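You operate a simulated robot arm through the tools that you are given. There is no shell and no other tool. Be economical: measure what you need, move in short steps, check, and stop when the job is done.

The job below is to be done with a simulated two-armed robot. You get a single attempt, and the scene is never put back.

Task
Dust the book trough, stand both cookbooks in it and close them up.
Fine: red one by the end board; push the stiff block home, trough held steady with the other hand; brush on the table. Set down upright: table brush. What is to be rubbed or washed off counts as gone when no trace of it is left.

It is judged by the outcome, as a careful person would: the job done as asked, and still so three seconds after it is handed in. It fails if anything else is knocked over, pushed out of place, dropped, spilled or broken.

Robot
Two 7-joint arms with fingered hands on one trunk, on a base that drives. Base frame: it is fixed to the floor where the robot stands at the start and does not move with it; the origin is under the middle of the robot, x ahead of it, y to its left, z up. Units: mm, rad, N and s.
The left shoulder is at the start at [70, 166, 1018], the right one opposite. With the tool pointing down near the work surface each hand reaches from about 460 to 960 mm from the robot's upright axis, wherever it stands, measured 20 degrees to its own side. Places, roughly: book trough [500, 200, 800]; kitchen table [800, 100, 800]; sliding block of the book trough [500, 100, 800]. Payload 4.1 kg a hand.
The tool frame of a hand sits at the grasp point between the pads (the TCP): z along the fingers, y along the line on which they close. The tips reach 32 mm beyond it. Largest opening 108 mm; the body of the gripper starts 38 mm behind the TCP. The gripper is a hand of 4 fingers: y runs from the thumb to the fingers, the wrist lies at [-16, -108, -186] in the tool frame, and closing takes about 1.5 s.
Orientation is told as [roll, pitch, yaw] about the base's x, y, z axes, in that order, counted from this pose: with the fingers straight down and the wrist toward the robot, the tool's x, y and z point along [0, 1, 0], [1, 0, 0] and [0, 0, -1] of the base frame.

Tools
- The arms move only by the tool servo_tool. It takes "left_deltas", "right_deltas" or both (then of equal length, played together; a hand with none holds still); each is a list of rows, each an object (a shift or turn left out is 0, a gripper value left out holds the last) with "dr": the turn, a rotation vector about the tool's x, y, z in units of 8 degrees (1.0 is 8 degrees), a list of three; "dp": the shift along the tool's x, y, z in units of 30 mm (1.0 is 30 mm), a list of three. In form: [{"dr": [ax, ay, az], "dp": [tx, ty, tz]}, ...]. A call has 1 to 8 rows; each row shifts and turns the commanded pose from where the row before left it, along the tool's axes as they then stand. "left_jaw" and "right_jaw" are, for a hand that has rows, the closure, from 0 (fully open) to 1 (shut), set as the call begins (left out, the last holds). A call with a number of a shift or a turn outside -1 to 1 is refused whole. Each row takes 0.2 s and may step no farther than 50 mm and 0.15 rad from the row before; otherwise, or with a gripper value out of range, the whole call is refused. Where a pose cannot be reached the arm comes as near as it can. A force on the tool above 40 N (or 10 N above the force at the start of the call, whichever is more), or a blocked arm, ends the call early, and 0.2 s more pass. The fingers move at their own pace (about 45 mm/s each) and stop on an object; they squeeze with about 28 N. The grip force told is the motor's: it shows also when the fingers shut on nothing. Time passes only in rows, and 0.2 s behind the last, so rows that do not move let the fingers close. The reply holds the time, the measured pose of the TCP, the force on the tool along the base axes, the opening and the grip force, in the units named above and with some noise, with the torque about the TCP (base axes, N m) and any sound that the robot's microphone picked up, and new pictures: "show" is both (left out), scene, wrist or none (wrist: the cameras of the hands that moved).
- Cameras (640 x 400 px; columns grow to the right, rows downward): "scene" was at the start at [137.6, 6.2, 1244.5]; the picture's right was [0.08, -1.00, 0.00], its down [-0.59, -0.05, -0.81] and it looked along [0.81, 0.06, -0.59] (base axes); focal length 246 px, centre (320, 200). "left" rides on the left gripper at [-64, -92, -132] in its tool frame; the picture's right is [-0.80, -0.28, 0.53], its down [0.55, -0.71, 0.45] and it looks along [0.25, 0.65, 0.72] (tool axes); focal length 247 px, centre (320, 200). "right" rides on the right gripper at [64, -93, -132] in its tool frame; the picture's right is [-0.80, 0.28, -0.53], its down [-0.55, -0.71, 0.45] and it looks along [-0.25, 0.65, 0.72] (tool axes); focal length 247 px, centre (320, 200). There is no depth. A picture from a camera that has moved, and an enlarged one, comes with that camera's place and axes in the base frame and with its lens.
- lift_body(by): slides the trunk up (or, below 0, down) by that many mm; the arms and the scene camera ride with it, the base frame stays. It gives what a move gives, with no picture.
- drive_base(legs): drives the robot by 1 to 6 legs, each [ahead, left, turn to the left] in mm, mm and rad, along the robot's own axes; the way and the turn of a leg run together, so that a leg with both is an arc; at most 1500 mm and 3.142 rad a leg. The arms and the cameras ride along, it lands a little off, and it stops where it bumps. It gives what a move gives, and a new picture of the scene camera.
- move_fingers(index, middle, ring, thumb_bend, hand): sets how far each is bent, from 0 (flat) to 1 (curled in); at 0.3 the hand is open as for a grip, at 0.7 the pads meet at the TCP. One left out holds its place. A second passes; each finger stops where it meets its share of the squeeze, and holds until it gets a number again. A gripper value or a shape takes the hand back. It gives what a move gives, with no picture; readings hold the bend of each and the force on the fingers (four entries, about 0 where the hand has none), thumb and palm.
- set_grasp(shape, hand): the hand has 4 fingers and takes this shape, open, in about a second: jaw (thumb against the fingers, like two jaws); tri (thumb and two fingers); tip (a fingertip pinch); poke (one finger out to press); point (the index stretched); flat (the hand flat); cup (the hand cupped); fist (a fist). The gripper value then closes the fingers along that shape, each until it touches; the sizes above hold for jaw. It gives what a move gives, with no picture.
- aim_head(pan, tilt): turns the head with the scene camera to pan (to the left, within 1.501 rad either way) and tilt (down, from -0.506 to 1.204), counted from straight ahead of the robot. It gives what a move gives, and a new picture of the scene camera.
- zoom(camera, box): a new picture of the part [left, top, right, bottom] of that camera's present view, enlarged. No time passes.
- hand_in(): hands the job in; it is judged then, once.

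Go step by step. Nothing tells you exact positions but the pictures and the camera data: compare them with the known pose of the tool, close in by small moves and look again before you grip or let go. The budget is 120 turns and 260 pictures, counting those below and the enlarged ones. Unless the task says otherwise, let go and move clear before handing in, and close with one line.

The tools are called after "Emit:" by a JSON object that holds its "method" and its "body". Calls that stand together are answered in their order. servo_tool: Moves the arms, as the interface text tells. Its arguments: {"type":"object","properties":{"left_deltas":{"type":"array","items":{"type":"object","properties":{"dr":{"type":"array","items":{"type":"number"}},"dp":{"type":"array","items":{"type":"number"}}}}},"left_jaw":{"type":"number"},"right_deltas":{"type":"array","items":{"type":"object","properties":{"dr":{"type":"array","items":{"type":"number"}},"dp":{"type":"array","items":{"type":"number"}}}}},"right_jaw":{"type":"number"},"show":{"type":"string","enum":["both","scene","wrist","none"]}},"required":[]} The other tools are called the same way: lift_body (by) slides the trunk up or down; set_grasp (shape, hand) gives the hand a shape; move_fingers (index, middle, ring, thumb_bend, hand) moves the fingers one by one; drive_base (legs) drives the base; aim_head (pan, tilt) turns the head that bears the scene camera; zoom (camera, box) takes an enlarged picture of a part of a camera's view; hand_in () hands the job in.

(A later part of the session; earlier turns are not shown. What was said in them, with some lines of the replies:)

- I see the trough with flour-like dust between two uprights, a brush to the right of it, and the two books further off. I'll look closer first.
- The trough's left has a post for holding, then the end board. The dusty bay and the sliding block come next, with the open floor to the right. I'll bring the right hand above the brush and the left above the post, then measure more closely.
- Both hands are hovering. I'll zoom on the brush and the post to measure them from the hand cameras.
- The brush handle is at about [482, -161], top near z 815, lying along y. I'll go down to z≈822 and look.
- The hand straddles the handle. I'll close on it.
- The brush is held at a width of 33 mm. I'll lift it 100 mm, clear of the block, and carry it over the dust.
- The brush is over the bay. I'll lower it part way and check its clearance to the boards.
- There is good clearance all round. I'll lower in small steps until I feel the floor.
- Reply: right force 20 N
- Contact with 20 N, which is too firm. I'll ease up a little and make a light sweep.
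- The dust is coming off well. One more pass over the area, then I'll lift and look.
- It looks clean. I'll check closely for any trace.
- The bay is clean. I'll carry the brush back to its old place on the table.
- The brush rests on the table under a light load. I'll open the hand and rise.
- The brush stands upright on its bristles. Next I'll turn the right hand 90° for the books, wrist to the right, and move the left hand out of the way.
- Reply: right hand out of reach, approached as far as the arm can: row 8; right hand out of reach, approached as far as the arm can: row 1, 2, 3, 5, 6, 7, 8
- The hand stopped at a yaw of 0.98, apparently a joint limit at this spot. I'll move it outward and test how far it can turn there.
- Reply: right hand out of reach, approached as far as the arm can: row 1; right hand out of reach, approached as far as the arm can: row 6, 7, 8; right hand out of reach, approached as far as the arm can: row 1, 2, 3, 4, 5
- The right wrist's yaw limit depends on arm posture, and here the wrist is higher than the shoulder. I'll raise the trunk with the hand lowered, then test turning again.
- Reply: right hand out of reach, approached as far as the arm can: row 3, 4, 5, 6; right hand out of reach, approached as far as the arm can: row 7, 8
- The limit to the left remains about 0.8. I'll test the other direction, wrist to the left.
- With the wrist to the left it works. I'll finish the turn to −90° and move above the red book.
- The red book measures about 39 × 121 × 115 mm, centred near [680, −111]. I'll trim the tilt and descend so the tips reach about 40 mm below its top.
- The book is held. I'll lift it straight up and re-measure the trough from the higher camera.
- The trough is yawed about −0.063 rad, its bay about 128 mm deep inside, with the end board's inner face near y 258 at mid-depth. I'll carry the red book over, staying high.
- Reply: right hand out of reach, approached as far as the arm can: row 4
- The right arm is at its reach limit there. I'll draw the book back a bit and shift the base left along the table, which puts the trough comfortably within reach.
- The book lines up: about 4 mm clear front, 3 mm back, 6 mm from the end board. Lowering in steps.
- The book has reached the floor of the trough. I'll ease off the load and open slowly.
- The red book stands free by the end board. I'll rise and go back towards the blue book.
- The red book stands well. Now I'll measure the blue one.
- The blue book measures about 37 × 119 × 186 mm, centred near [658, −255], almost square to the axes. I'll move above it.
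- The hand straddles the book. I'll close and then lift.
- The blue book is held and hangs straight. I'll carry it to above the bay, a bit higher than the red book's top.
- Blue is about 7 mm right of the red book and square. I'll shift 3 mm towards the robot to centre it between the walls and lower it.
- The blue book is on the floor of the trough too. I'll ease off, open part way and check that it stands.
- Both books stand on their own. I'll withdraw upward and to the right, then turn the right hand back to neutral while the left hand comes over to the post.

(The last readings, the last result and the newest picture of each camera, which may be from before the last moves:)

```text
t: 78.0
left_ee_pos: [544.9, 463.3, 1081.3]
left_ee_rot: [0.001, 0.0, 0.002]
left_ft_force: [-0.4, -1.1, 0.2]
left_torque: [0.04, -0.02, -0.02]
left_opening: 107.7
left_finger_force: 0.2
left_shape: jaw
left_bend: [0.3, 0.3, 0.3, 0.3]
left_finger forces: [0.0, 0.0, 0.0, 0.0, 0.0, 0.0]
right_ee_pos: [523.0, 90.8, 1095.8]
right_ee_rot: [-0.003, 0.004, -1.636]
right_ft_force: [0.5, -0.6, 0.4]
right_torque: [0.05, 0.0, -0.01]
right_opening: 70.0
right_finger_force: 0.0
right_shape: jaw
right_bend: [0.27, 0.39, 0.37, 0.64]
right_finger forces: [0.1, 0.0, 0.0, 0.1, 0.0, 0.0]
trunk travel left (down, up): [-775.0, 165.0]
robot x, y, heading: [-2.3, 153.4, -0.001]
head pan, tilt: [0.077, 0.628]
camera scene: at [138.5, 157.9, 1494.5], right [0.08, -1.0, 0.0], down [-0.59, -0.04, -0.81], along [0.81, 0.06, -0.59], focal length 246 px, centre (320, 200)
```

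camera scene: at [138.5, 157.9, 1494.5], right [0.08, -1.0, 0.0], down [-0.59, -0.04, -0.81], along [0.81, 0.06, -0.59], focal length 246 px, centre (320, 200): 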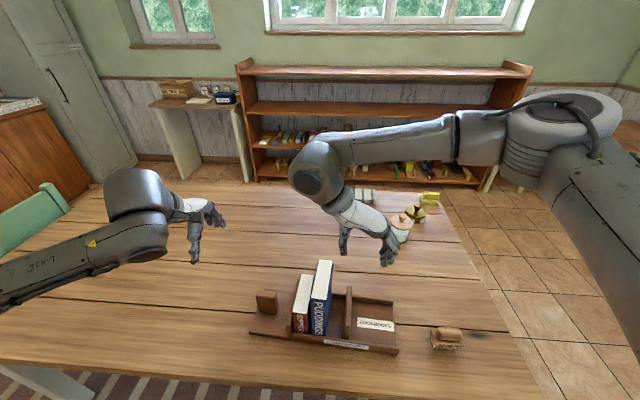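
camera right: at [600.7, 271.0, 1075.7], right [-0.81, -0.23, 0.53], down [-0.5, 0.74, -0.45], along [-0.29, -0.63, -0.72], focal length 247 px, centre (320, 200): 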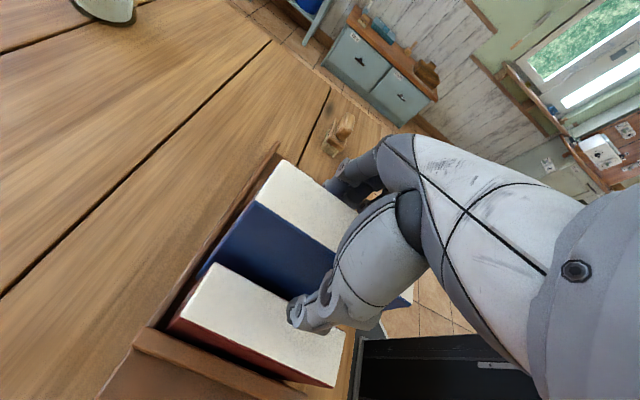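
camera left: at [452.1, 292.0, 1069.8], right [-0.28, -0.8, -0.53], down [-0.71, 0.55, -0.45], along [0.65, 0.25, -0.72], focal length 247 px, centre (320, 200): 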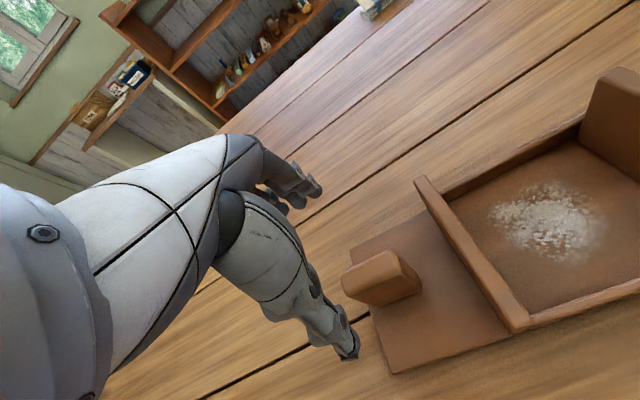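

Emit:
{"method": "servo_tool", "body": {"right_deltas": [{"dr": [0, 0, -1]}, {"dr": [0, 0, -1]}, {"dr": [0, 0, -1]}, {"dr": [0, 0, -1]}, {"dr": [0, 0, -1]}, {"dr": [0, 0, -1]}, {"dr": [0, 0, -1]}, {"dr": [0, 0, -1]}], "left_deltas": [{"dp": [-0.64, -0.02, 0.7]}, {"dp": [-0.64, -0.02, 0.7]}, {"dp": [-0.64, -0.02, 0.7]}, {"dp": [-0.64, -0.02, 0.7]}, {"dp": [-0.64, -0.02, 0.7]}, {"dp": [-0.64, -0.02, 0.7]}, {}, {}], "show": "none"}}

Emit:
{"method": "servo_tool", "body": {"right_deltas": [{"dr": [0, 0, -1]}, {"dr": [0, 0, -1]}, {"dr": [0, 0, -1]}, {"dr": [0, 0, -0.3]}]}}

Emit:
{"method": "zoom", "body": {"camera": "left", "box": [250, 150, 560, 380]}}

Emit:
{"method": "zoom", "body": {"camera": "scene", "box": [240, 250, 400, 360]}}

```text
t: 79.8
left_ee_pos: [540.0, 348.1, 954.7]
left_ee_rot: [-0.002, 0.001, 0.003]
left_ft_force: [0.1, -0.7, 0.3]
left_torque: [0.01, 0.01, 0.02]
left_opening: 107.6
left_finger_force: 0.0
left_shape: jaw
left_bend: [0.3, 0.3, 0.3, 0.3]
left_finger forces: [0.0, 0.1, 0.1, 0.0, 0.0, 0.1]
right_ee_pos: [522.6, 90.8, 1094.1]
right_ee_rot: [0.004, -0.001, -0.519]
right_ft_force: [-0.2, 0.5, -0.4]
right_torque: [0.02, -0.01, -0.01]
right_opening: 69.9
right_finger_force: 0.1
right_shape: jaw
right_bend: [0.27, 0.39, 0.37, 0.64]
right_finger forces: [0.0, 0.0, 0.0, 0.0, 0.0, 0.0]
trunk travel left (down, up): [-775.0, 165.0]
robot x, y, heading: [2.2, 155.2, -0.003]
head pan, tilt: [0.077, 0.628]
```

```text
t: 80.8
left_ee_pos: [539.4, 347.9, 954.6]
left_ee_rot: [-0.001, 0.0, 0.002]
left_ft_force: [-0.2, -0.4, -0.2]
left_torque: [0.03, 0.03, 0.03]
left_opening: 107.6
left_finger_force: 0.0
left_shape: jaw
left_bend: [0.3, 0.3, 0.3, 0.3]
left_finger forces: [0.0, 0.0, 0.0, 0.1, 0.0, 0.0]
right_ee_pos: [522.4, 92.9, 1094.7]
right_ee_rot: [0.001, 0.0, -0.058]
right_ft_force: [-0.5, 0.8, 0.1]
right_torque: [-0.05, 0.01, -0.04]
right_opening: 69.9
right_finger_force: 0.1
right_shape: jaw
right_bend: [0.27, 0.39, 0.37, 0.64]
right_finger forces: [0.1, 0.1, 0.0, 0.1, 0.0, 0.0]
trunk travel left (down, up): [-775.0, 165.0]
robot x, y, heading: [1.3, 158.2, 0.001]
head pan, tilt: [0.077, 0.628]
camera scene: at [137.5, 159.7, 1494.5], right [0.08, -1.0, 0.0], down [-0.59, -0.05, -0.81], along [0.81, 0.06, -0.59], focal length 246 px, centre (320, 200)
camera right: at [435.0, 162.3, 1225.8], right [0.24, -0.81, 0.53], down [-0.74, -0.51, -0.45], along [0.63, -0.29, -0.72], focal length 247 px, centre (320, 200)
```

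scene: 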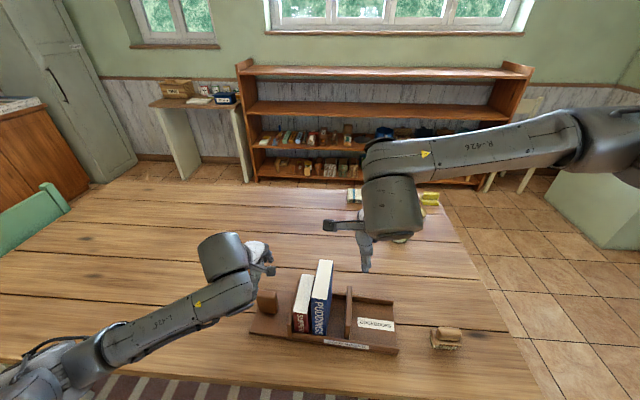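
right: 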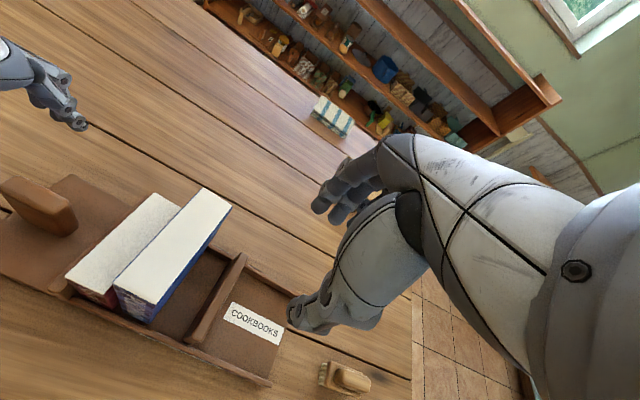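

```text
1.74 times, centred on (405, 265) of left
camera zoom: at [447.3, 284.4, 1086.2], right [-0.28, -0.8, -0.53], down [-0.71, 0.55, -0.45], along [0.65, 0.25, -0.72], focal length 430 px, centre (172, 87)
```

zoom: 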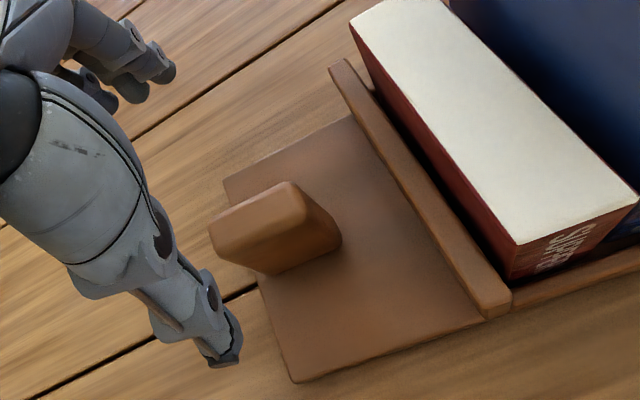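

```text
3.64 times, centred on (320, 305) of scene
camera zoom: at [137.5, 159.7, 1494.5], right [0.08, -1.0, 0.0], down [-0.59, -0.05, -0.81], along [0.81, 0.06, -0.59], focal length 893 px, centre (320, -182)
```

zoom: 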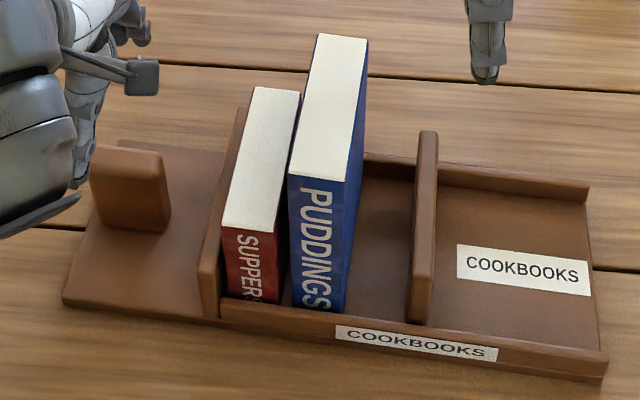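

The post measures about 20 mm thick, centred at [540, 350], its top near z 848. I'll lower the left hand onto it and close.

Emit:
{"method": "servo_tool", "body": {"left_deltas": [{"dp": [0.07, 0.02, 1], "dr": [0, 0, 0.43]}, {"dp": [0, 0, 1]}, {"dp": [0, 0, 1]}, {"dp": [0, 0, 0.7]}, {"dp": [0, 0, 0.4]}], "show": "wrist"}}

Emit:
{"method": "zoom", "body": {"camera": "scene", "box": [220, 240, 380, 350]}}

```text
t: 82.0
left_ee_pos: [540.2, 350.7, 833.1]
left_ee_rot: [0.001, 0.0, -0.059]
left_ft_force: [0.2, -0.3, -1.0]
left_torque: [0.02, -0.02, 0.0]
left_opening: 107.6
left_finger_force: 0.0
left_shape: jaw
left_bend: [0.3, 0.3, 0.3, 0.3]
left_finger forces: [0.0, 0.0, 0.0, 0.0, 0.0, 0.0]
right_ee_pos: [522.0, 92.1, 1093.8]
right_ee_rot: [0.0, 0.0, -0.06]
right_ft_force: [-0.3, 0.6, -0.6]
right_torque: [0.01, 0.0, 0.0]
right_opening: 69.9
right_finger_force: 0.1
right_shape: jaw
right_bend: [0.27, 0.39, 0.37, 0.64]
right_finger forces: [0.0, 0.1, 0.0, 0.0, 0.0, 0.1]
trunk travel left (down, up): [-775.0, 165.0]
robot x, y, heading: [-0.4, 153.4, 0.001]
head pan, tilt: [0.077, 0.628]
camera left: at [443.7, 291.8, 963.2], right [-0.33, -0.78, -0.53], down [-0.67, 0.59, -0.45], along [0.66, 0.21, -0.72], focal length 247 px, centre (320, 200)
```

left: 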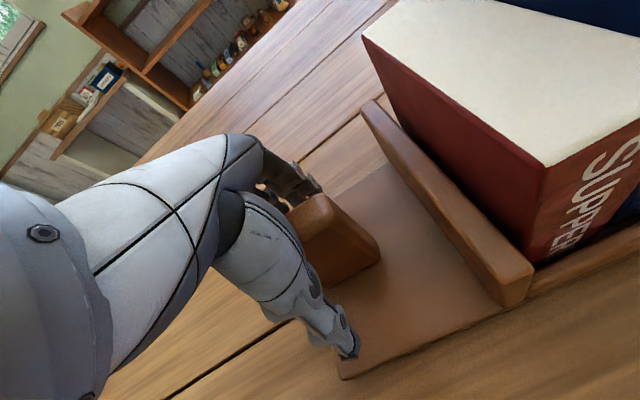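

```text
3.64 times, centred on (300, 295) of scene
camera zoom: at [137.5, 159.7, 1494.6], right [0.08, -1.0, 0.0], down [-0.59, -0.05, -0.81], along [0.81, 0.06, -0.59], focal length 893 px, centre (393, -146)
```

zoom: 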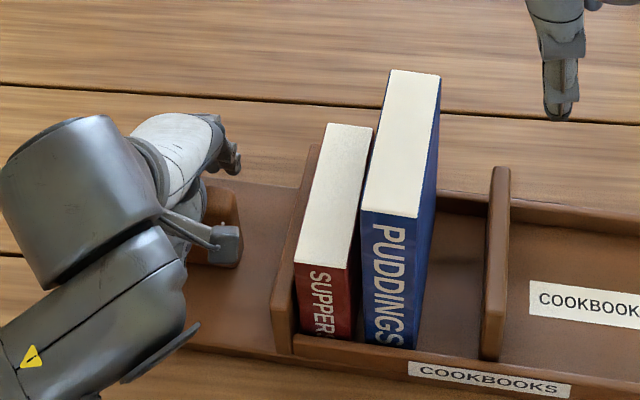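

Emit:
{"method": "servo_tool", "body": {"left_deltas": [{}, {}, {}, {}, {}, {}, {}, {}], "left_jaw": 1.0, "right_deltas": [{"dp": [-0.6, 0.1, 0]}, {"dp": [-0.6, 0.1, 0]}, {"dp": [-0.6, 0.2, 0.3]}, {"dp": [0, 0, 0.9]}, {"dp": [0, 0, 0.9]}, {"dp": [0, 0, 0.9]}, {"dp": [0, 0, 0.9]}, {"dp": [0, 0, 0.9]}], "right_jaw": 1.0}}

Emit:
{"method": "zoom", "body": {"camera": "scene", "box": [240, 240, 420, 360]}}

```text
t: 83.8
left_ee_pos: [541.3, 350.6, 831.4]
left_ee_rot: [0.0, 0.002, -0.06]
left_ft_force: [0.2, 0.6, -0.3]
left_torque: [0.04, -0.01, -0.08]
left_opening: 20.9
left_finger_force: 27.9
left_shape: jaw
left_bend: [0.73, 0.61, 0.6, 0.74]
left_finger forces: [14.4, 7.5, 3.6, 0.0, 25.3, 0.0]
right_ee_pos: [532.4, 38.2, 950.9]
right_ee_rot: [0.001, 0.0, -0.058]
right_ft_force: [0.7, 0.1, 0.3]
right_torque: [-0.02, -0.01, 0.03]
right_opening: 0.1
right_finger_force: 28.3
right_shape: jaw
right_bend: [0.7, 0.7, 0.7, 0.49]
right_finger forces: [0.0, 0.1, 0.0, 0.0, 0.0, 0.1]
trunk travel left (down, up): [-775.0, 165.0]
robot x, y, heading: [0.1, 154.9, -0.0]
head pan, tilt: [0.077, 0.628]
camera scene: at [137.9, 159.8, 1494.5], right [0.08, -1.0, 0.0], down [-0.59, -0.05, -0.81], along [0.81, 0.06, -0.59], focal length 246 px, centre (320, 200)
camera right: at [445.0, 108.0, 1082.4], right [0.24, -0.81, 0.53], down [-0.74, -0.51, -0.45], along [0.63, -0.29, -0.72], focal length 247 px, centre (320, 200)
camera left: at [443.8, 291.7, 963.1], right [-0.33, -0.78, -0.53], down [-0.67, 0.59, -0.45], along [0.66, 0.21, -0.72], focal length 247 px, centre (320, 200)
```

scene: 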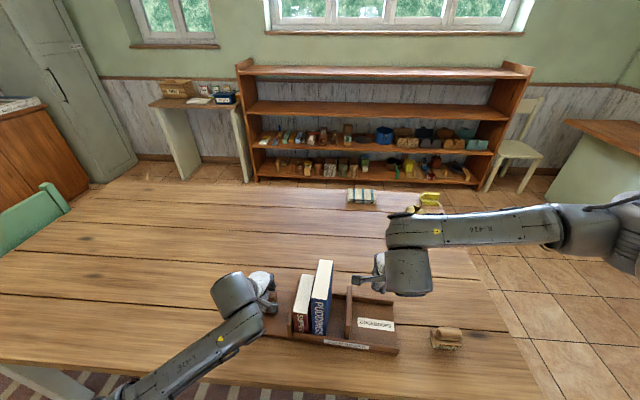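
right: 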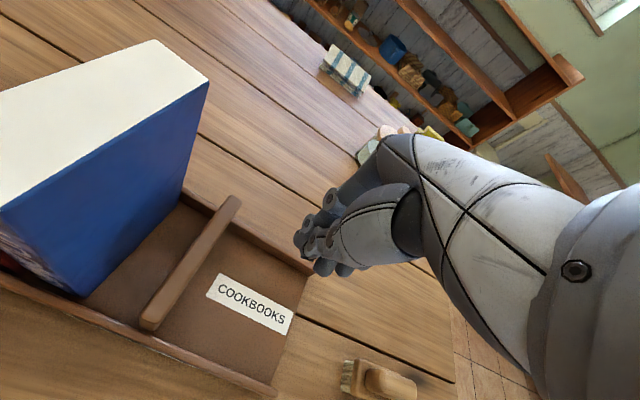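
left: 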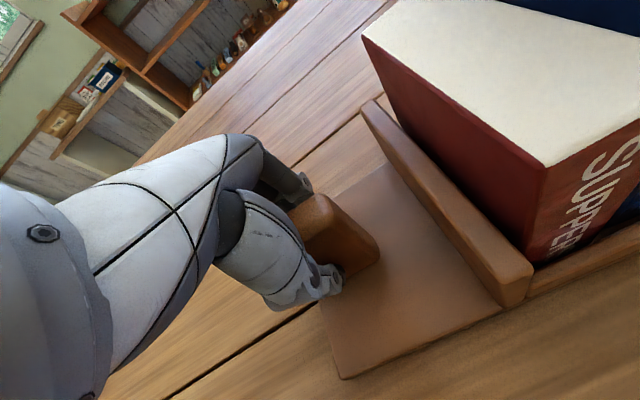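

```text
3.33 times, centred on (330, 300) of scene
camera zoom: at [137.9, 159.8, 1494.5], right [0.08, -1.0, 0.0], down [-0.59, -0.05, -0.81], along [0.81, 0.06, -0.59], focal length 818 px, centre (287, -133)
```

zoom: 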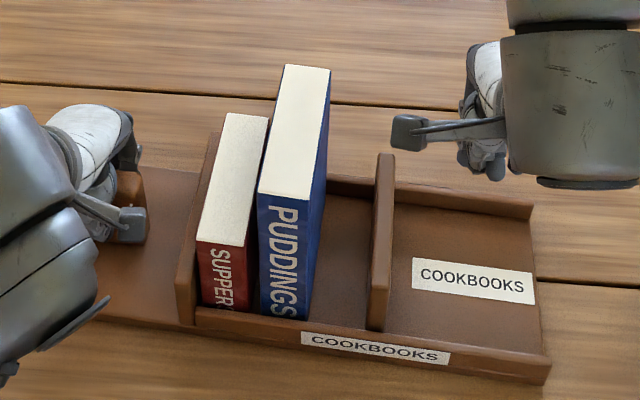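

The left hand holds the post firmly. I'll turn the right hand slightly so its camera arm stays clear of the blue book, and lower it closed, to the right of the block.

Emit:
{"method": "servo_tool", "body": {"right_deltas": [{"dr": [0, 0, -1]}, {"dr": [0, 0, -1]}, {"dr": [0, 0, -0.93]}, {"dp": [0, 0, 0.9]}, {"dp": [0, 0, 0.9]}, {"dp": [0, 0, 0.9]}, {"dp": [0, 0, 0.9]}, {"dp": [0, 0, 0.7]}]}}

Emit:
{"method": "zoom", "body": {"camera": "scene", "box": [240, 240, 420, 360]}}

```text
t: 85.6
left_ee_pos: [540.2, 349.8, 832.2]
left_ee_rot: [0.001, 0.0, -0.059]
left_ft_force: [-0.4, 0.4, 0.7]
left_torque: [0.01, 0.0, -0.04]
left_opening: 20.9
left_finger_force: 27.8
left_shape: jaw
left_bend: [0.73, 0.61, 0.6, 0.74]
left_finger forces: [14.0, 7.4, 3.5, 0.0, 25.8, 0.0]
right_ee_pos: [532.2, 37.2, 823.0]
right_ee_rot: [0.001, -0.001, 0.349]
right_ft_force: [0.4, -0.2, -0.6]
right_torque: [-0.02, 0.02, -0.01]
right_opening: 0.0
right_finger_force: 28.1
right_shape: jaw
right_bend: [0.7, 0.7, 0.7, 0.49]
right_finger forces: [0.0, 0.0, 0.0, 0.0, 0.0, 0.0]
trunk travel left (down, up): [-775.0, 165.0]
robot x, y, heading: [1.0, 153.0, -0.001]
head pan, tilt: [0.077, 0.628]
camera scene: at [137.8, 160.0, 1494.5], right [0.08, -1.0, 0.0], down [-0.59, -0.05, -0.81], along [0.81, 0.06, -0.59], focal length 246 px, centre (320, 200)
camera right: at [423.1, 65.9, 953.2], right [0.54, -0.65, 0.53], down [-0.48, -0.76, -0.45], along [0.69, -0.01, -0.72], focal length 247 px, centre (320, 200)
```

scene: 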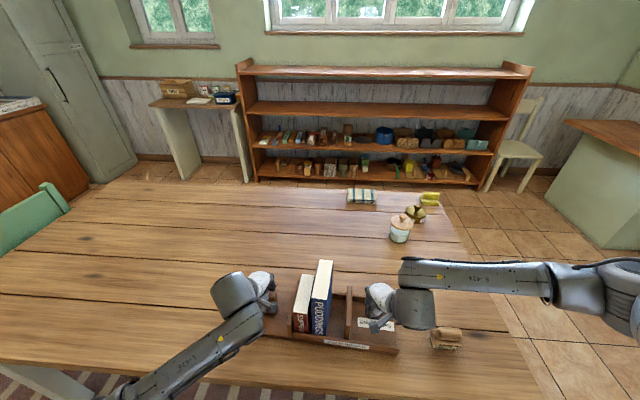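
right: 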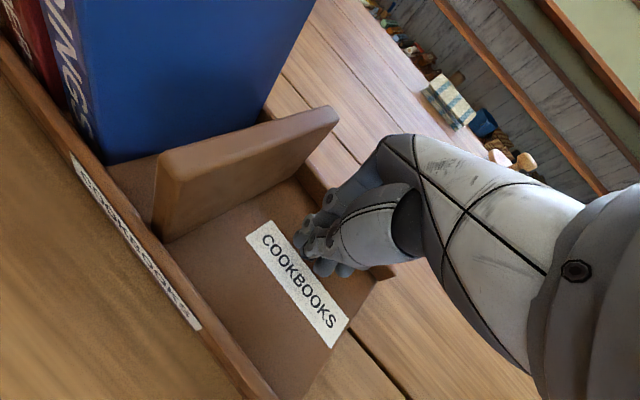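

```text
3.33 times, centred on (330, 300) of scene
camera zoom: at [137.8, 160.0, 1494.5], right [0.08, -1.0, 0.0], down [-0.59, -0.05, -0.81], along [0.81, 0.06, -0.59], focal length 818 px, centre (287, -133)
```

zoom: 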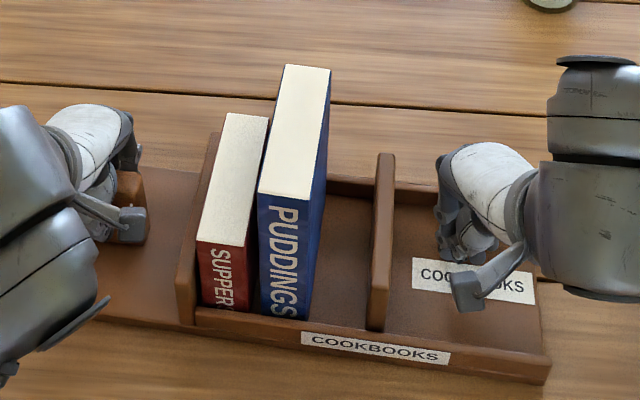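

Emit:
{"method": "servo_tool", "body": {"right_deltas": [{"dp": [0, 0, 0.45]}, {"dp": [0.45, 0.2, 0]}, {"dp": [0.45, 0.2, 0]}], "show": "wrist"}}

Emit:
{"method": "zoom", "body": {"camera": "scene", "box": [260, 260, 420, 360]}}

```text
t: 86.4
left_ee_pos: [540.7, 349.8, 831.5]
left_ee_rot: [0.0, -0.001, -0.058]
left_ft_force: [1.1, 1.2, 0.3]
left_torque: [0.01, 0.01, -0.02]
left_opening: 20.8
left_finger_force: 27.4
left_shape: jaw
left_bend: [0.73, 0.61, 0.6, 0.74]
left_finger forces: [14.2, 7.6, 3.6, 0.0, 25.6, 0.0]
right_ee_pos: [532.8, 67.1, 810.0]
right_ee_rot: [0.0, 0.0, 0.349]
right_ft_force: [0.2, -0.4, 0.4]
right_torque: [-0.03, 0.02, 0.01]
right_opening: 0.0
right_finger_force: 28.4
right_shape: jaw
right_bend: [0.7, 0.7, 0.7, 0.49]
right_finger forces: [0.0, 0.0, 0.1, 0.1, 0.0, 0.0]
trunk travel left (down, up): [-775.0, 165.0]
robot x, y, heading: [3.3, 154.7, 0.002]
head pan, tilt: [0.077, 0.628]
camera right: at [425.6, 96.3, 940.3], right [0.54, -0.65, 0.53], down [-0.48, -0.76, -0.45], along [0.7, -0.01, -0.72], focal length 247 px, centre (320, 200)
```

right: 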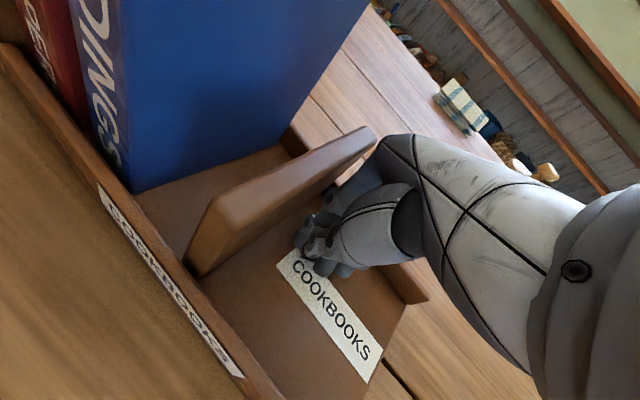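

```text
4.00 times, centred on (340, 310) of scene
camera zoom: at [137.5, 160.3, 1494.5], right [0.08, -1.0, 0.0], down [-0.59, -0.05, -0.81], along [0.81, 0.06, -0.59], focal length 982 px, centre (240, -240)
```

zoom: 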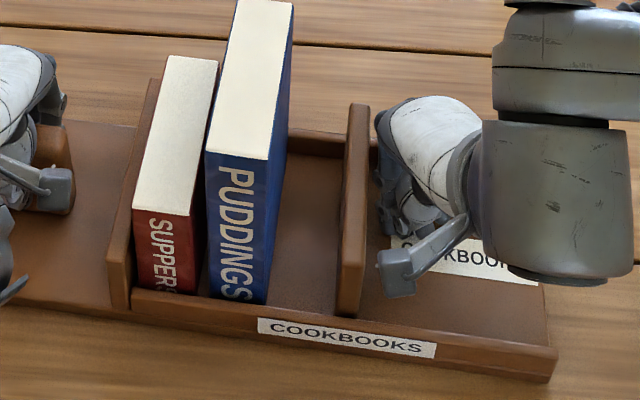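

Contact would come about 30 mm behind the block's middle, so I'll shift the hand towards the robot first, then push gently.

Emit:
{"method": "servo_tool", "body": {"right_deltas": [{"dp": [0.17, -0.47, 0]}, {"dp": [0.17, -0.47, 0]}, {"dp": [0.27, 0.12, 0]}, {"dp": [0.27, 0.12, 0]}, {"dp": [0.27, 0.12, 0]}], "show": "none"}}

Emit:
{"method": "zoom", "body": {"camera": "scene", "box": [260, 260, 420, 360]}}

```text
t: 87.6
left_ee_pos: [541.2, 350.4, 832.2]
left_ee_rot: [0.002, 0.001, -0.058]
left_ft_force: [0.4, 9.4, 0.4]
left_torque: [0.22, 0.01, -0.04]
left_opening: 20.9
left_finger_force: 28.0
left_shape: jaw
left_bend: [0.73, 0.61, 0.6, 0.74]
left_finger forces: [14.3, 7.6, 3.5, 0.0, 25.2, 0.1]
right_ee_pos: [505.0, 94.6, 808.8]
right_ee_rot: [0.002, 0.0, 0.351]
right_ft_force: [-1.2, -4.1, 2.6]
right_torque: [0.18, -0.03, -0.03]
right_opening: 0.0
right_finger_force: 28.3
right_shape: jaw
right_bend: [0.7, 0.7, 0.7, 0.49]
right_finger forces: [3.7, 0.1, 0.0, 0.0, 0.0, 0.0]
trunk travel left (down, up): [-775.0, 165.0]
robot x, y, heading: [0.7, 153.9, 0.005]
head pan, tilt: [0.077, 0.628]
```

```text
4.00 times, centred on (340, 310) of scene
camera zoom: at [137.7, 160.8, 1494.5], right [0.08, -1.0, 0.0], down [-0.59, -0.05, -0.81], along [0.81, 0.06, -0.59], focal length 982 px, centre (240, -240)
```

zoom: 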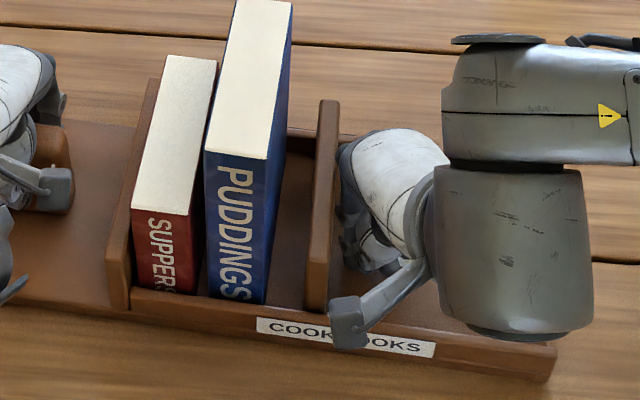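

The block slides, with the trough held steady. I'll continue in small steps.

Emit:
{"method": "servo_tool", "body": {"right_deltas": [{"dp": [0.27, 0.12, 0]}, {"dp": [0.27, 0.12, 0]}, {"dp": [0.2, 0.09, 0]}], "show": "none"}}

Emit:
{"method": "zoom", "body": {"camera": "scene", "box": [260, 260, 420, 360]}}

```text
t: 88.4
left_ee_pos: [539.6, 351.3, 831.8]
left_ee_rot: [-0.003, -0.001, -0.059]
left_ft_force: [2.4, 10.1, 0.3]
left_torque: [0.28, -0.05, -0.05]
left_opening: 20.8
left_finger_force: 28.1
left_shape: jaw
left_bend: [0.73, 0.61, 0.6, 0.74]
left_finger forces: [14.6, 7.6, 3.7, 0.0, 24.9, 0.0]
right_ee_pos: [507.4, 120.4, 808.5]
right_ee_rot: [0.003, 0.0, 0.351]
right_ft_force: [-1.6, -5.1, 4.6]
right_torque: [0.22, -0.11, -0.05]
right_opening: 0.0
right_finger_force: 28.2
right_shape: jaw
right_bend: [0.7, 0.7, 0.7, 0.49]
right_finger forces: [3.9, 0.1, 0.0, 0.0, 0.0, 0.1]
trunk travel left (down, up): [-775.0, 165.0]
robot x, y, heading: [3.0, 157.0, -0.003]
head pan, tilt: [0.077, 0.628]
```

```text
4.00 times, centred on (340, 310) of scene
camera zoom: at [137.6, 161.1, 1494.5], right [0.08, -1.0, 0.0], down [-0.59, -0.05, -0.81], along [0.81, 0.06, -0.59], focal length 982 px, centre (240, -240)
```

zoom: 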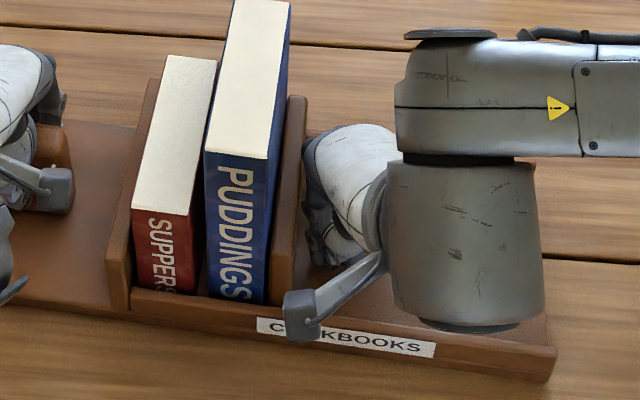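

The block is about to meet the blue book. Now smaller steps, watching that the books slide and don't tip.

Emit:
{"method": "servo_tool", "body": {"right_deltas": [{"dp": [0.12, 0.053, 0]}, {"dp": [0.12, 0.053, 0]}, {"dp": [0.12, 0.053, 0]}], "show": "none"}}

Emit:
{"method": "zoom", "body": {"camera": "scene", "box": [260, 240, 420, 360]}}

```text
t: 89.2
left_ee_pos: [539.5, 350.9, 832.2]
left_ee_rot: [-0.001, 0.001, -0.059]
left_ft_force: [0.4, 11.7, 0.0]
left_torque: [0.27, -0.03, -0.08]
left_opening: 21.1
left_finger_force: 28.1
left_shape: jaw
left_bend: [0.73, 0.61, 0.6, 0.74]
left_finger forces: [14.3, 7.5, 3.5, 0.0, 25.2, 0.0]
right_ee_pos: [508.1, 131.8, 809.0]
right_ee_rot: [0.0, 0.001, 0.349]
right_ft_force: [1.5, -6.5, 4.8]
right_torque: [0.24, -0.01, -0.14]
right_opening: 0.1
right_finger_force: 27.8
right_shape: jaw
right_bend: [0.7, 0.7, 0.7, 0.49]
right_finger forces: [4.7, 0.1, 0.1, 0.1, 0.0, 0.1]
trunk travel left (down, up): [-775.0, 165.0]
robot x, y, heading: [0.7, 155.8, 0.0]
head pan, tilt: [0.077, 0.628]
```

```text
3.33 times, centred on (340, 300) of scene
camera zoom: at [137.7, 161.0, 1494.6], right [0.08, -1.0, 0.0], down [-0.59, -0.05, -0.81], along [0.81, 0.06, -0.59], focal length 818 px, centre (253, -133)
```

zoom: 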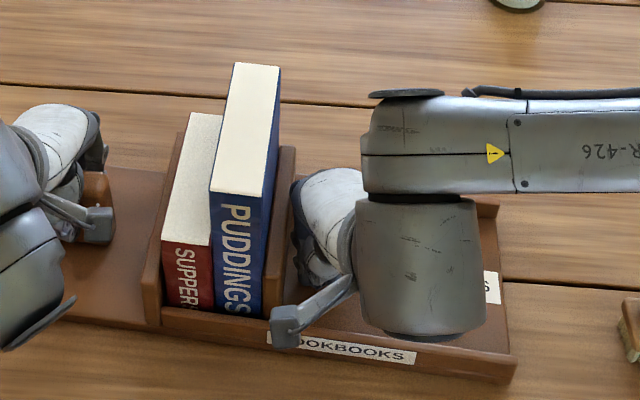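

Emit:
{"method": "servo_tool", "body": {"right_deltas": [{"dp": [0.12, 0.053, 0]}, {"dp": [0.1, 0.044, 0]}, {}], "show": "none"}}

Emit:
{"method": "zoom", "body": {"camera": "scene", "box": [260, 250, 360, 340]}}

```text
t: 90.0
left_ee_pos: [540.7, 350.1, 832.7]
left_ee_rot: [0.004, 0.0, -0.057]
left_ft_force: [4.3, 21.9, -4.9]
left_torque: [0.46, -0.08, -0.09]
left_opening: 20.8
left_finger_force: 28.1
left_shape: jaw
left_bend: [0.73, 0.61, 0.6, 0.74]
left_finger forces: [14.5, 7.6, 3.5, 0.0, 23.2, 0.0]
right_ee_pos: [507.1, 134.9, 808.9]
right_ee_rot: [-0.001, -0.003, 0.346]
right_ft_force: [-1.0, -29.0, 21.0]
right_torque: [1.56, -0.41, -0.54]
right_opening: 0.1
right_finger_force: 28.2
right_shape: jaw
right_bend: [0.7, 0.7, 0.7, 0.49]
right_finger forces: [26.6, 0.0, 0.0, 0.0, 0.0, 0.1]
trunk travel left (down, up): [-775.0, 165.0]
robot x, y, heading: [-2.3, 152.7, 0.001]
head pan, tilt: [0.077, 0.628]
```

```text
4.44 times, centred on (310, 295) of scene
camera zoom: at [136.6, 158.7, 1494.7], right [0.08, -1.0, 0.0], down [-0.59, -0.04, -0.81], along [0.81, 0.06, -0.59], focal length 1091 px, centre (364, -222)
```

zoom: 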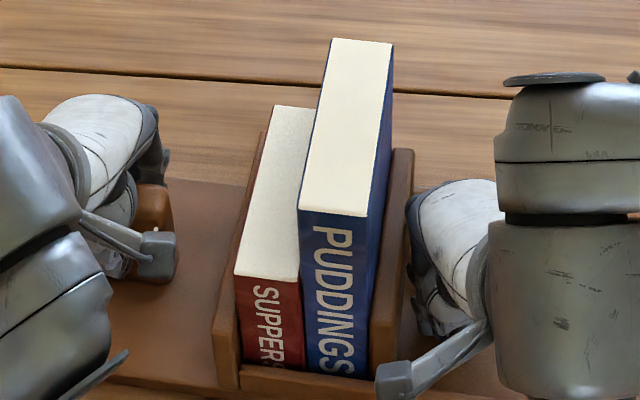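

The push force jumped to 29 N, so the stack is closed up against the end board. I'll back the right hand off.

Emit:
{"method": "servo_tool", "body": {"right_deltas": [{"dp": [-0.3, -0.13, 0]}, {"dp": [-0.6, -0.26, 0]}, {"dp": [-0.8, -0.35, 0]}, {"dp": [-0.8, -0.35, 0]}, {"dp": [-0.5, -0.2, -0.5]}, {"dp": [0, 0, -1]}, {"dp": [0, 0, -1]}, {"dp": [0, 0, -1]}]}}

Emit:
{"method": "zoom", "body": {"camera": "scene", "box": [260, 250, 380, 350]}}

Emit:
{"method": "zoom", "body": {"camera": "right", "box": [0, 60, 340, 400]}}

```text
t: 91.8
left_ee_pos: [540.0, 350.9, 832.4]
left_ee_rot: [-0.001, -0.001, -0.057]
left_ft_force: [-0.1, -1.8, 0.5]
left_torque: [-0.05, 0.02, -0.05]
left_opening: 21.0
left_finger_force: 28.0
left_shape: jaw
left_bend: [0.73, 0.61, 0.6, 0.74]
left_finger forces: [14.6, 7.8, 4.1, 0.0, 26.1, 0.0]
right_ee_pos: [501.4, 40.4, 912.4]
right_ee_rot: [0.003, 0.001, 0.349]
right_ft_force: [0.1, -0.2, 0.7]
right_torque: [0.02, 0.01, 0.0]
right_opening: 0.0
right_finger_force: 28.2
right_shape: jaw
right_bend: [0.7, 0.7, 0.7, 0.49]
right_finger forces: [0.0, 0.0, 0.0, 0.0, 0.1, 0.0]
trunk travel left (down, up): [-775.0, 165.0]
robot x, y, heading: [-1.2, 152.2, 0.002]
head pan, tilt: [0.077, 0.628]
camera scene: at [137.7, 159.9, 1494.4], right [0.08, -1.0, 0.0], down [-0.59, -0.05, -0.81], along [0.81, 0.06, -0.59], focal length 246 px, centre (320, 200)
camera right: at [394.2, 68.6, 1043.6], right [0.54, -0.65, 0.53], down [-0.48, -0.76, -0.45], along [0.69, -0.01, -0.72], focal length 247 px, centre (320, 200)
```

scene: 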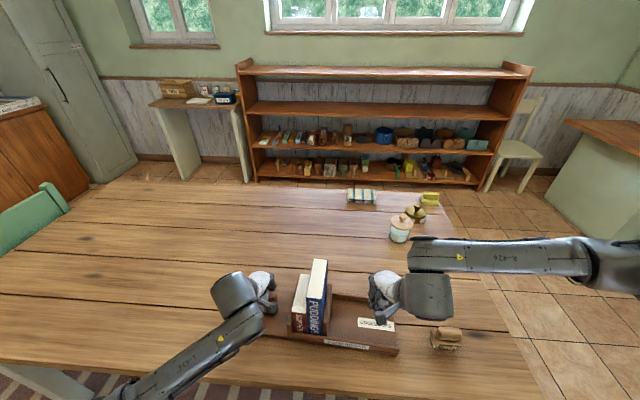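
right: 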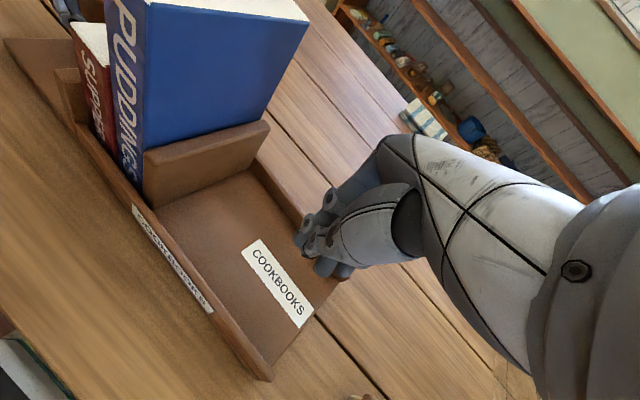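

```text
4.00 times, centred on (320, 300) of scene
camera zoom: at [137.7, 159.9, 1494.4], right [0.08, -1.0, 0.0], down [-0.59, -0.05, -0.81], along [0.81, 0.06, -0.59], focal length 982 px, centre (320, -200)
```

zoom: 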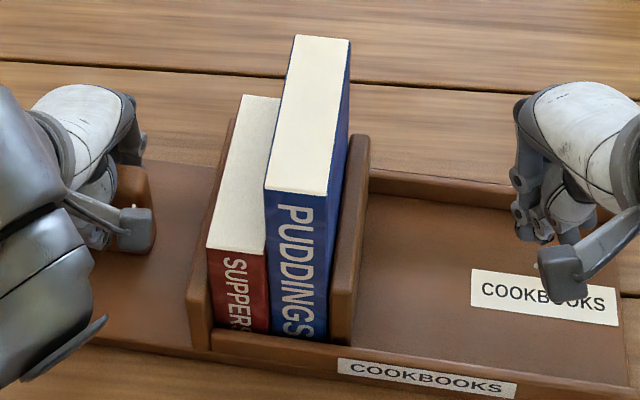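

```text
1.18 times, centred on (170, 230) of right
camera zoom: at [394.2, 68.6, 1043.6], right [0.54, -0.65, 0.53], down [-0.48, -0.76, -0.45], along [0.69, -0.01, -0.72], focal length 291 px, centre (496, 165)
```

zoom: 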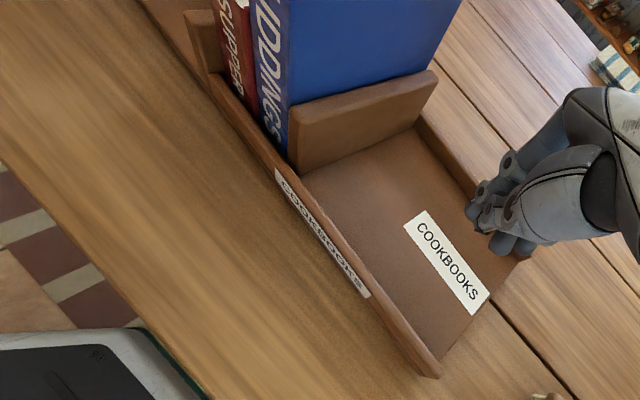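

Red, blue and block are snug and square. Now I'll release the post and withdraw both hands.

Emit:
{"method": "servo_tool", "body": {"left_deltas": [{}, {}, {}, {}, {}, {}, {}, {}], "left_jaw": 0, "right_deltas": [{"dp": [0, 0, -1]}, {"dp": [0, 0, -1]}, {"dp": [0, 0, -1]}, {"dp": [0, 0, -1]}, {"dp": [-0.8, 0, 0]}, {"dp": [-0.8, 0, 0]}, {"dp": [-0.8, 0, 0]}, {"dp": [-0.8, 0, 0]}], "show": "none"}}

Emit:
{"method": "servo_tool", "body": {"left_deltas": [{"dp": [0, 0, -0.7]}, {"dp": [0, 0, -1]}, {"dp": [0, 0, -1]}, {"dp": [0, 0, -1]}, {"dp": [0.5, 0, -1]}, {"dp": [1, 0, -0.5]}, {"dp": [1, 0, 0]}, {"dp": [1, 0, 0]}]}}

Emit:
{"method": "zoom", "body": {"camera": "scene", "box": [240, 240, 400, 360]}}

Emit:
{"method": "zoom", "body": {"camera": "scene", "box": [380, 180, 520, 360]}}

```text
t: 93.6
left_ee_pos: [539.7, 349.1, 832.2]
left_ee_rot: [-0.001, 0.0, -0.059]
left_ft_force: [-0.2, -0.1, 0.1]
left_torque: [0.01, -0.01, 0.0]
left_opening: 107.8
left_finger_force: 0.0
left_shape: jaw
left_bend: [0.3, 0.3, 0.3, 0.3]
left_finger forces: [0.0, 0.0, 0.0, 0.0, 0.0, 0.1]
right_ee_pos: [534.7, -52.0, 1031.5]
right_ee_rot: [0.003, 0.001, 0.349]
right_ft_force: [-0.8, 0.1, -0.1]
right_torque: [0.02, -0.03, -0.04]
right_opening: 0.1
right_finger_force: 27.7
right_shape: jaw
right_bend: [0.7, 0.7, 0.7, 0.49]
right_finger forces: [0.0, 0.0, 0.0, 0.1, 0.0, 0.0]
trunk travel left (down, up): [-775.0, 165.0]
robot x, y, heading: [0.3, 154.8, 0.007]
head pan, tilt: [0.077, 0.628]
```

```text
t: 95.4
left_ee_pos: [547.9, 457.9, 986.7]
left_ee_rot: [-0.001, 0.0, -0.06]
left_ft_force: [-1.2, -0.5, -0.2]
left_torque: [0.0, -0.02, 0.04]
left_opening: 107.8
left_finger_force: 0.0
left_shape: jaw
left_bend: [0.3, 0.3, 0.3, 0.3]
left_finger forces: [0.0, 0.1, 0.0, 0.0, 0.0, 0.1]
right_ee_pos: [533.5, -52.3, 1032.8]
right_ee_rot: [-0.001, -0.001, 0.349]
right_ft_force: [-0.4, 0.4, 0.0]
right_torque: [-0.01, 0.0, 0.01]
right_opening: 0.0
right_finger_force: 27.8
right_shape: jaw
right_bend: [0.7, 0.7, 0.7, 0.49]
right_finger forces: [0.0, 0.0, 0.0, 0.0, 0.0, 0.1]
trunk travel left (down, up): [-775.0, 165.0]
robot x, y, heading: [-0.7, 152.3, 0.001]
head pan, tilt: [0.077, 0.628]
camera scene: at [137.2, 160.9, 1494.6], right [0.08, -1.0, 0.0], down [-0.59, -0.05, -0.81], along [0.81, 0.06, -0.59], focal length 246 px, centre (320, 200)
camera left: at [450.7, 400.0, 1118.1], right [-0.33, -0.78, -0.53], down [-0.67, 0.59, -0.45], along [0.66, 0.21, -0.72], focal length 247 px, centre (320, 200)
```

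scene: 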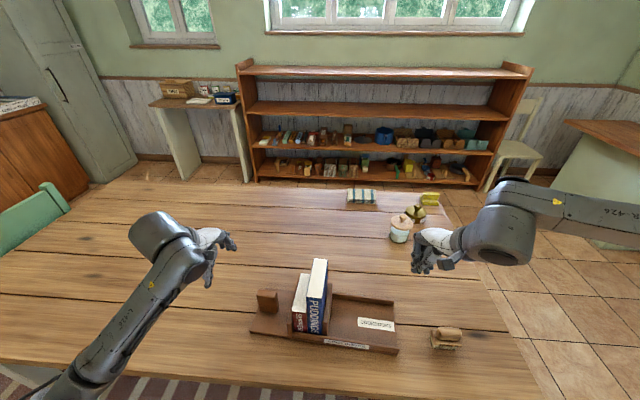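
left: 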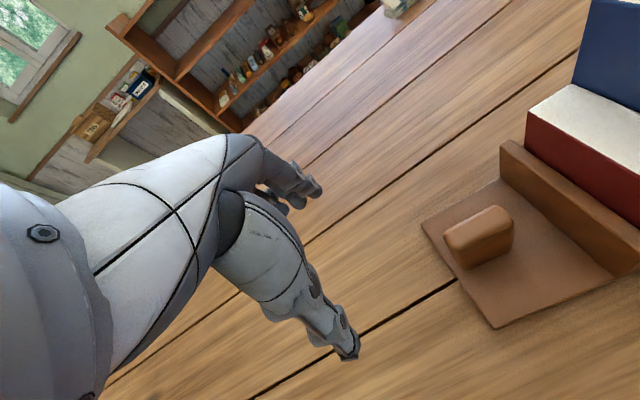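

```text
3.33 times, centred on (320, 300) of scene
camera zoom: at [137.2, 160.9, 1494.6], right [0.08, -1.0, 0.0], down [-0.59, -0.05, -0.81], along [0.81, 0.06, -0.59], focal length 818 px, centre (320, -133)
```

zoom: 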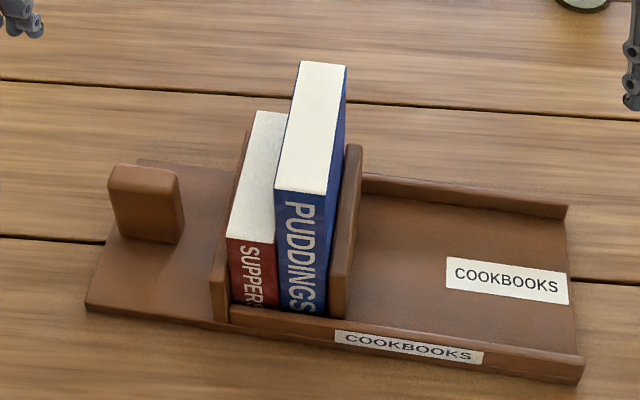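

```text
2.22 times, centred on (450, 270) of scene
camera zoom: at [137.2, 160.9, 1494.6], right [0.08, -1.0, 0.0], down [-0.59, -0.05, -0.81], along [0.81, 0.06, -0.59], focal length 546 px, centre (31, 44)
```

zoom: 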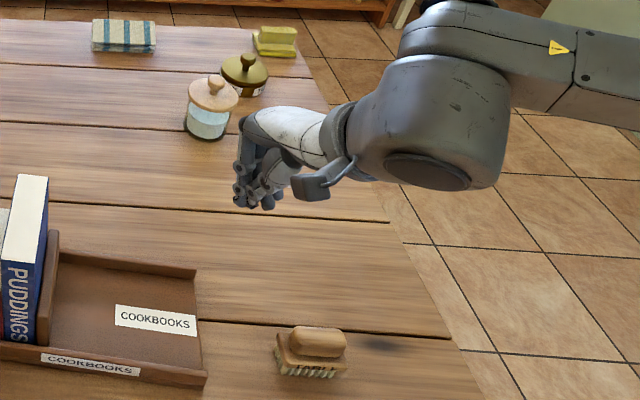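

Both books stand snug between the end board and the block. The bay is clean, the brush stands upright on the table, and everything else is in place with both hands clear.

Emit:
{"method": "hand_in", "body": {}}

```text
The job is handed in.
```

The trough is dusted. The red book stands by the end board with the blue one beside it, the block is pushed home against them, and the brush is back upright on the table.
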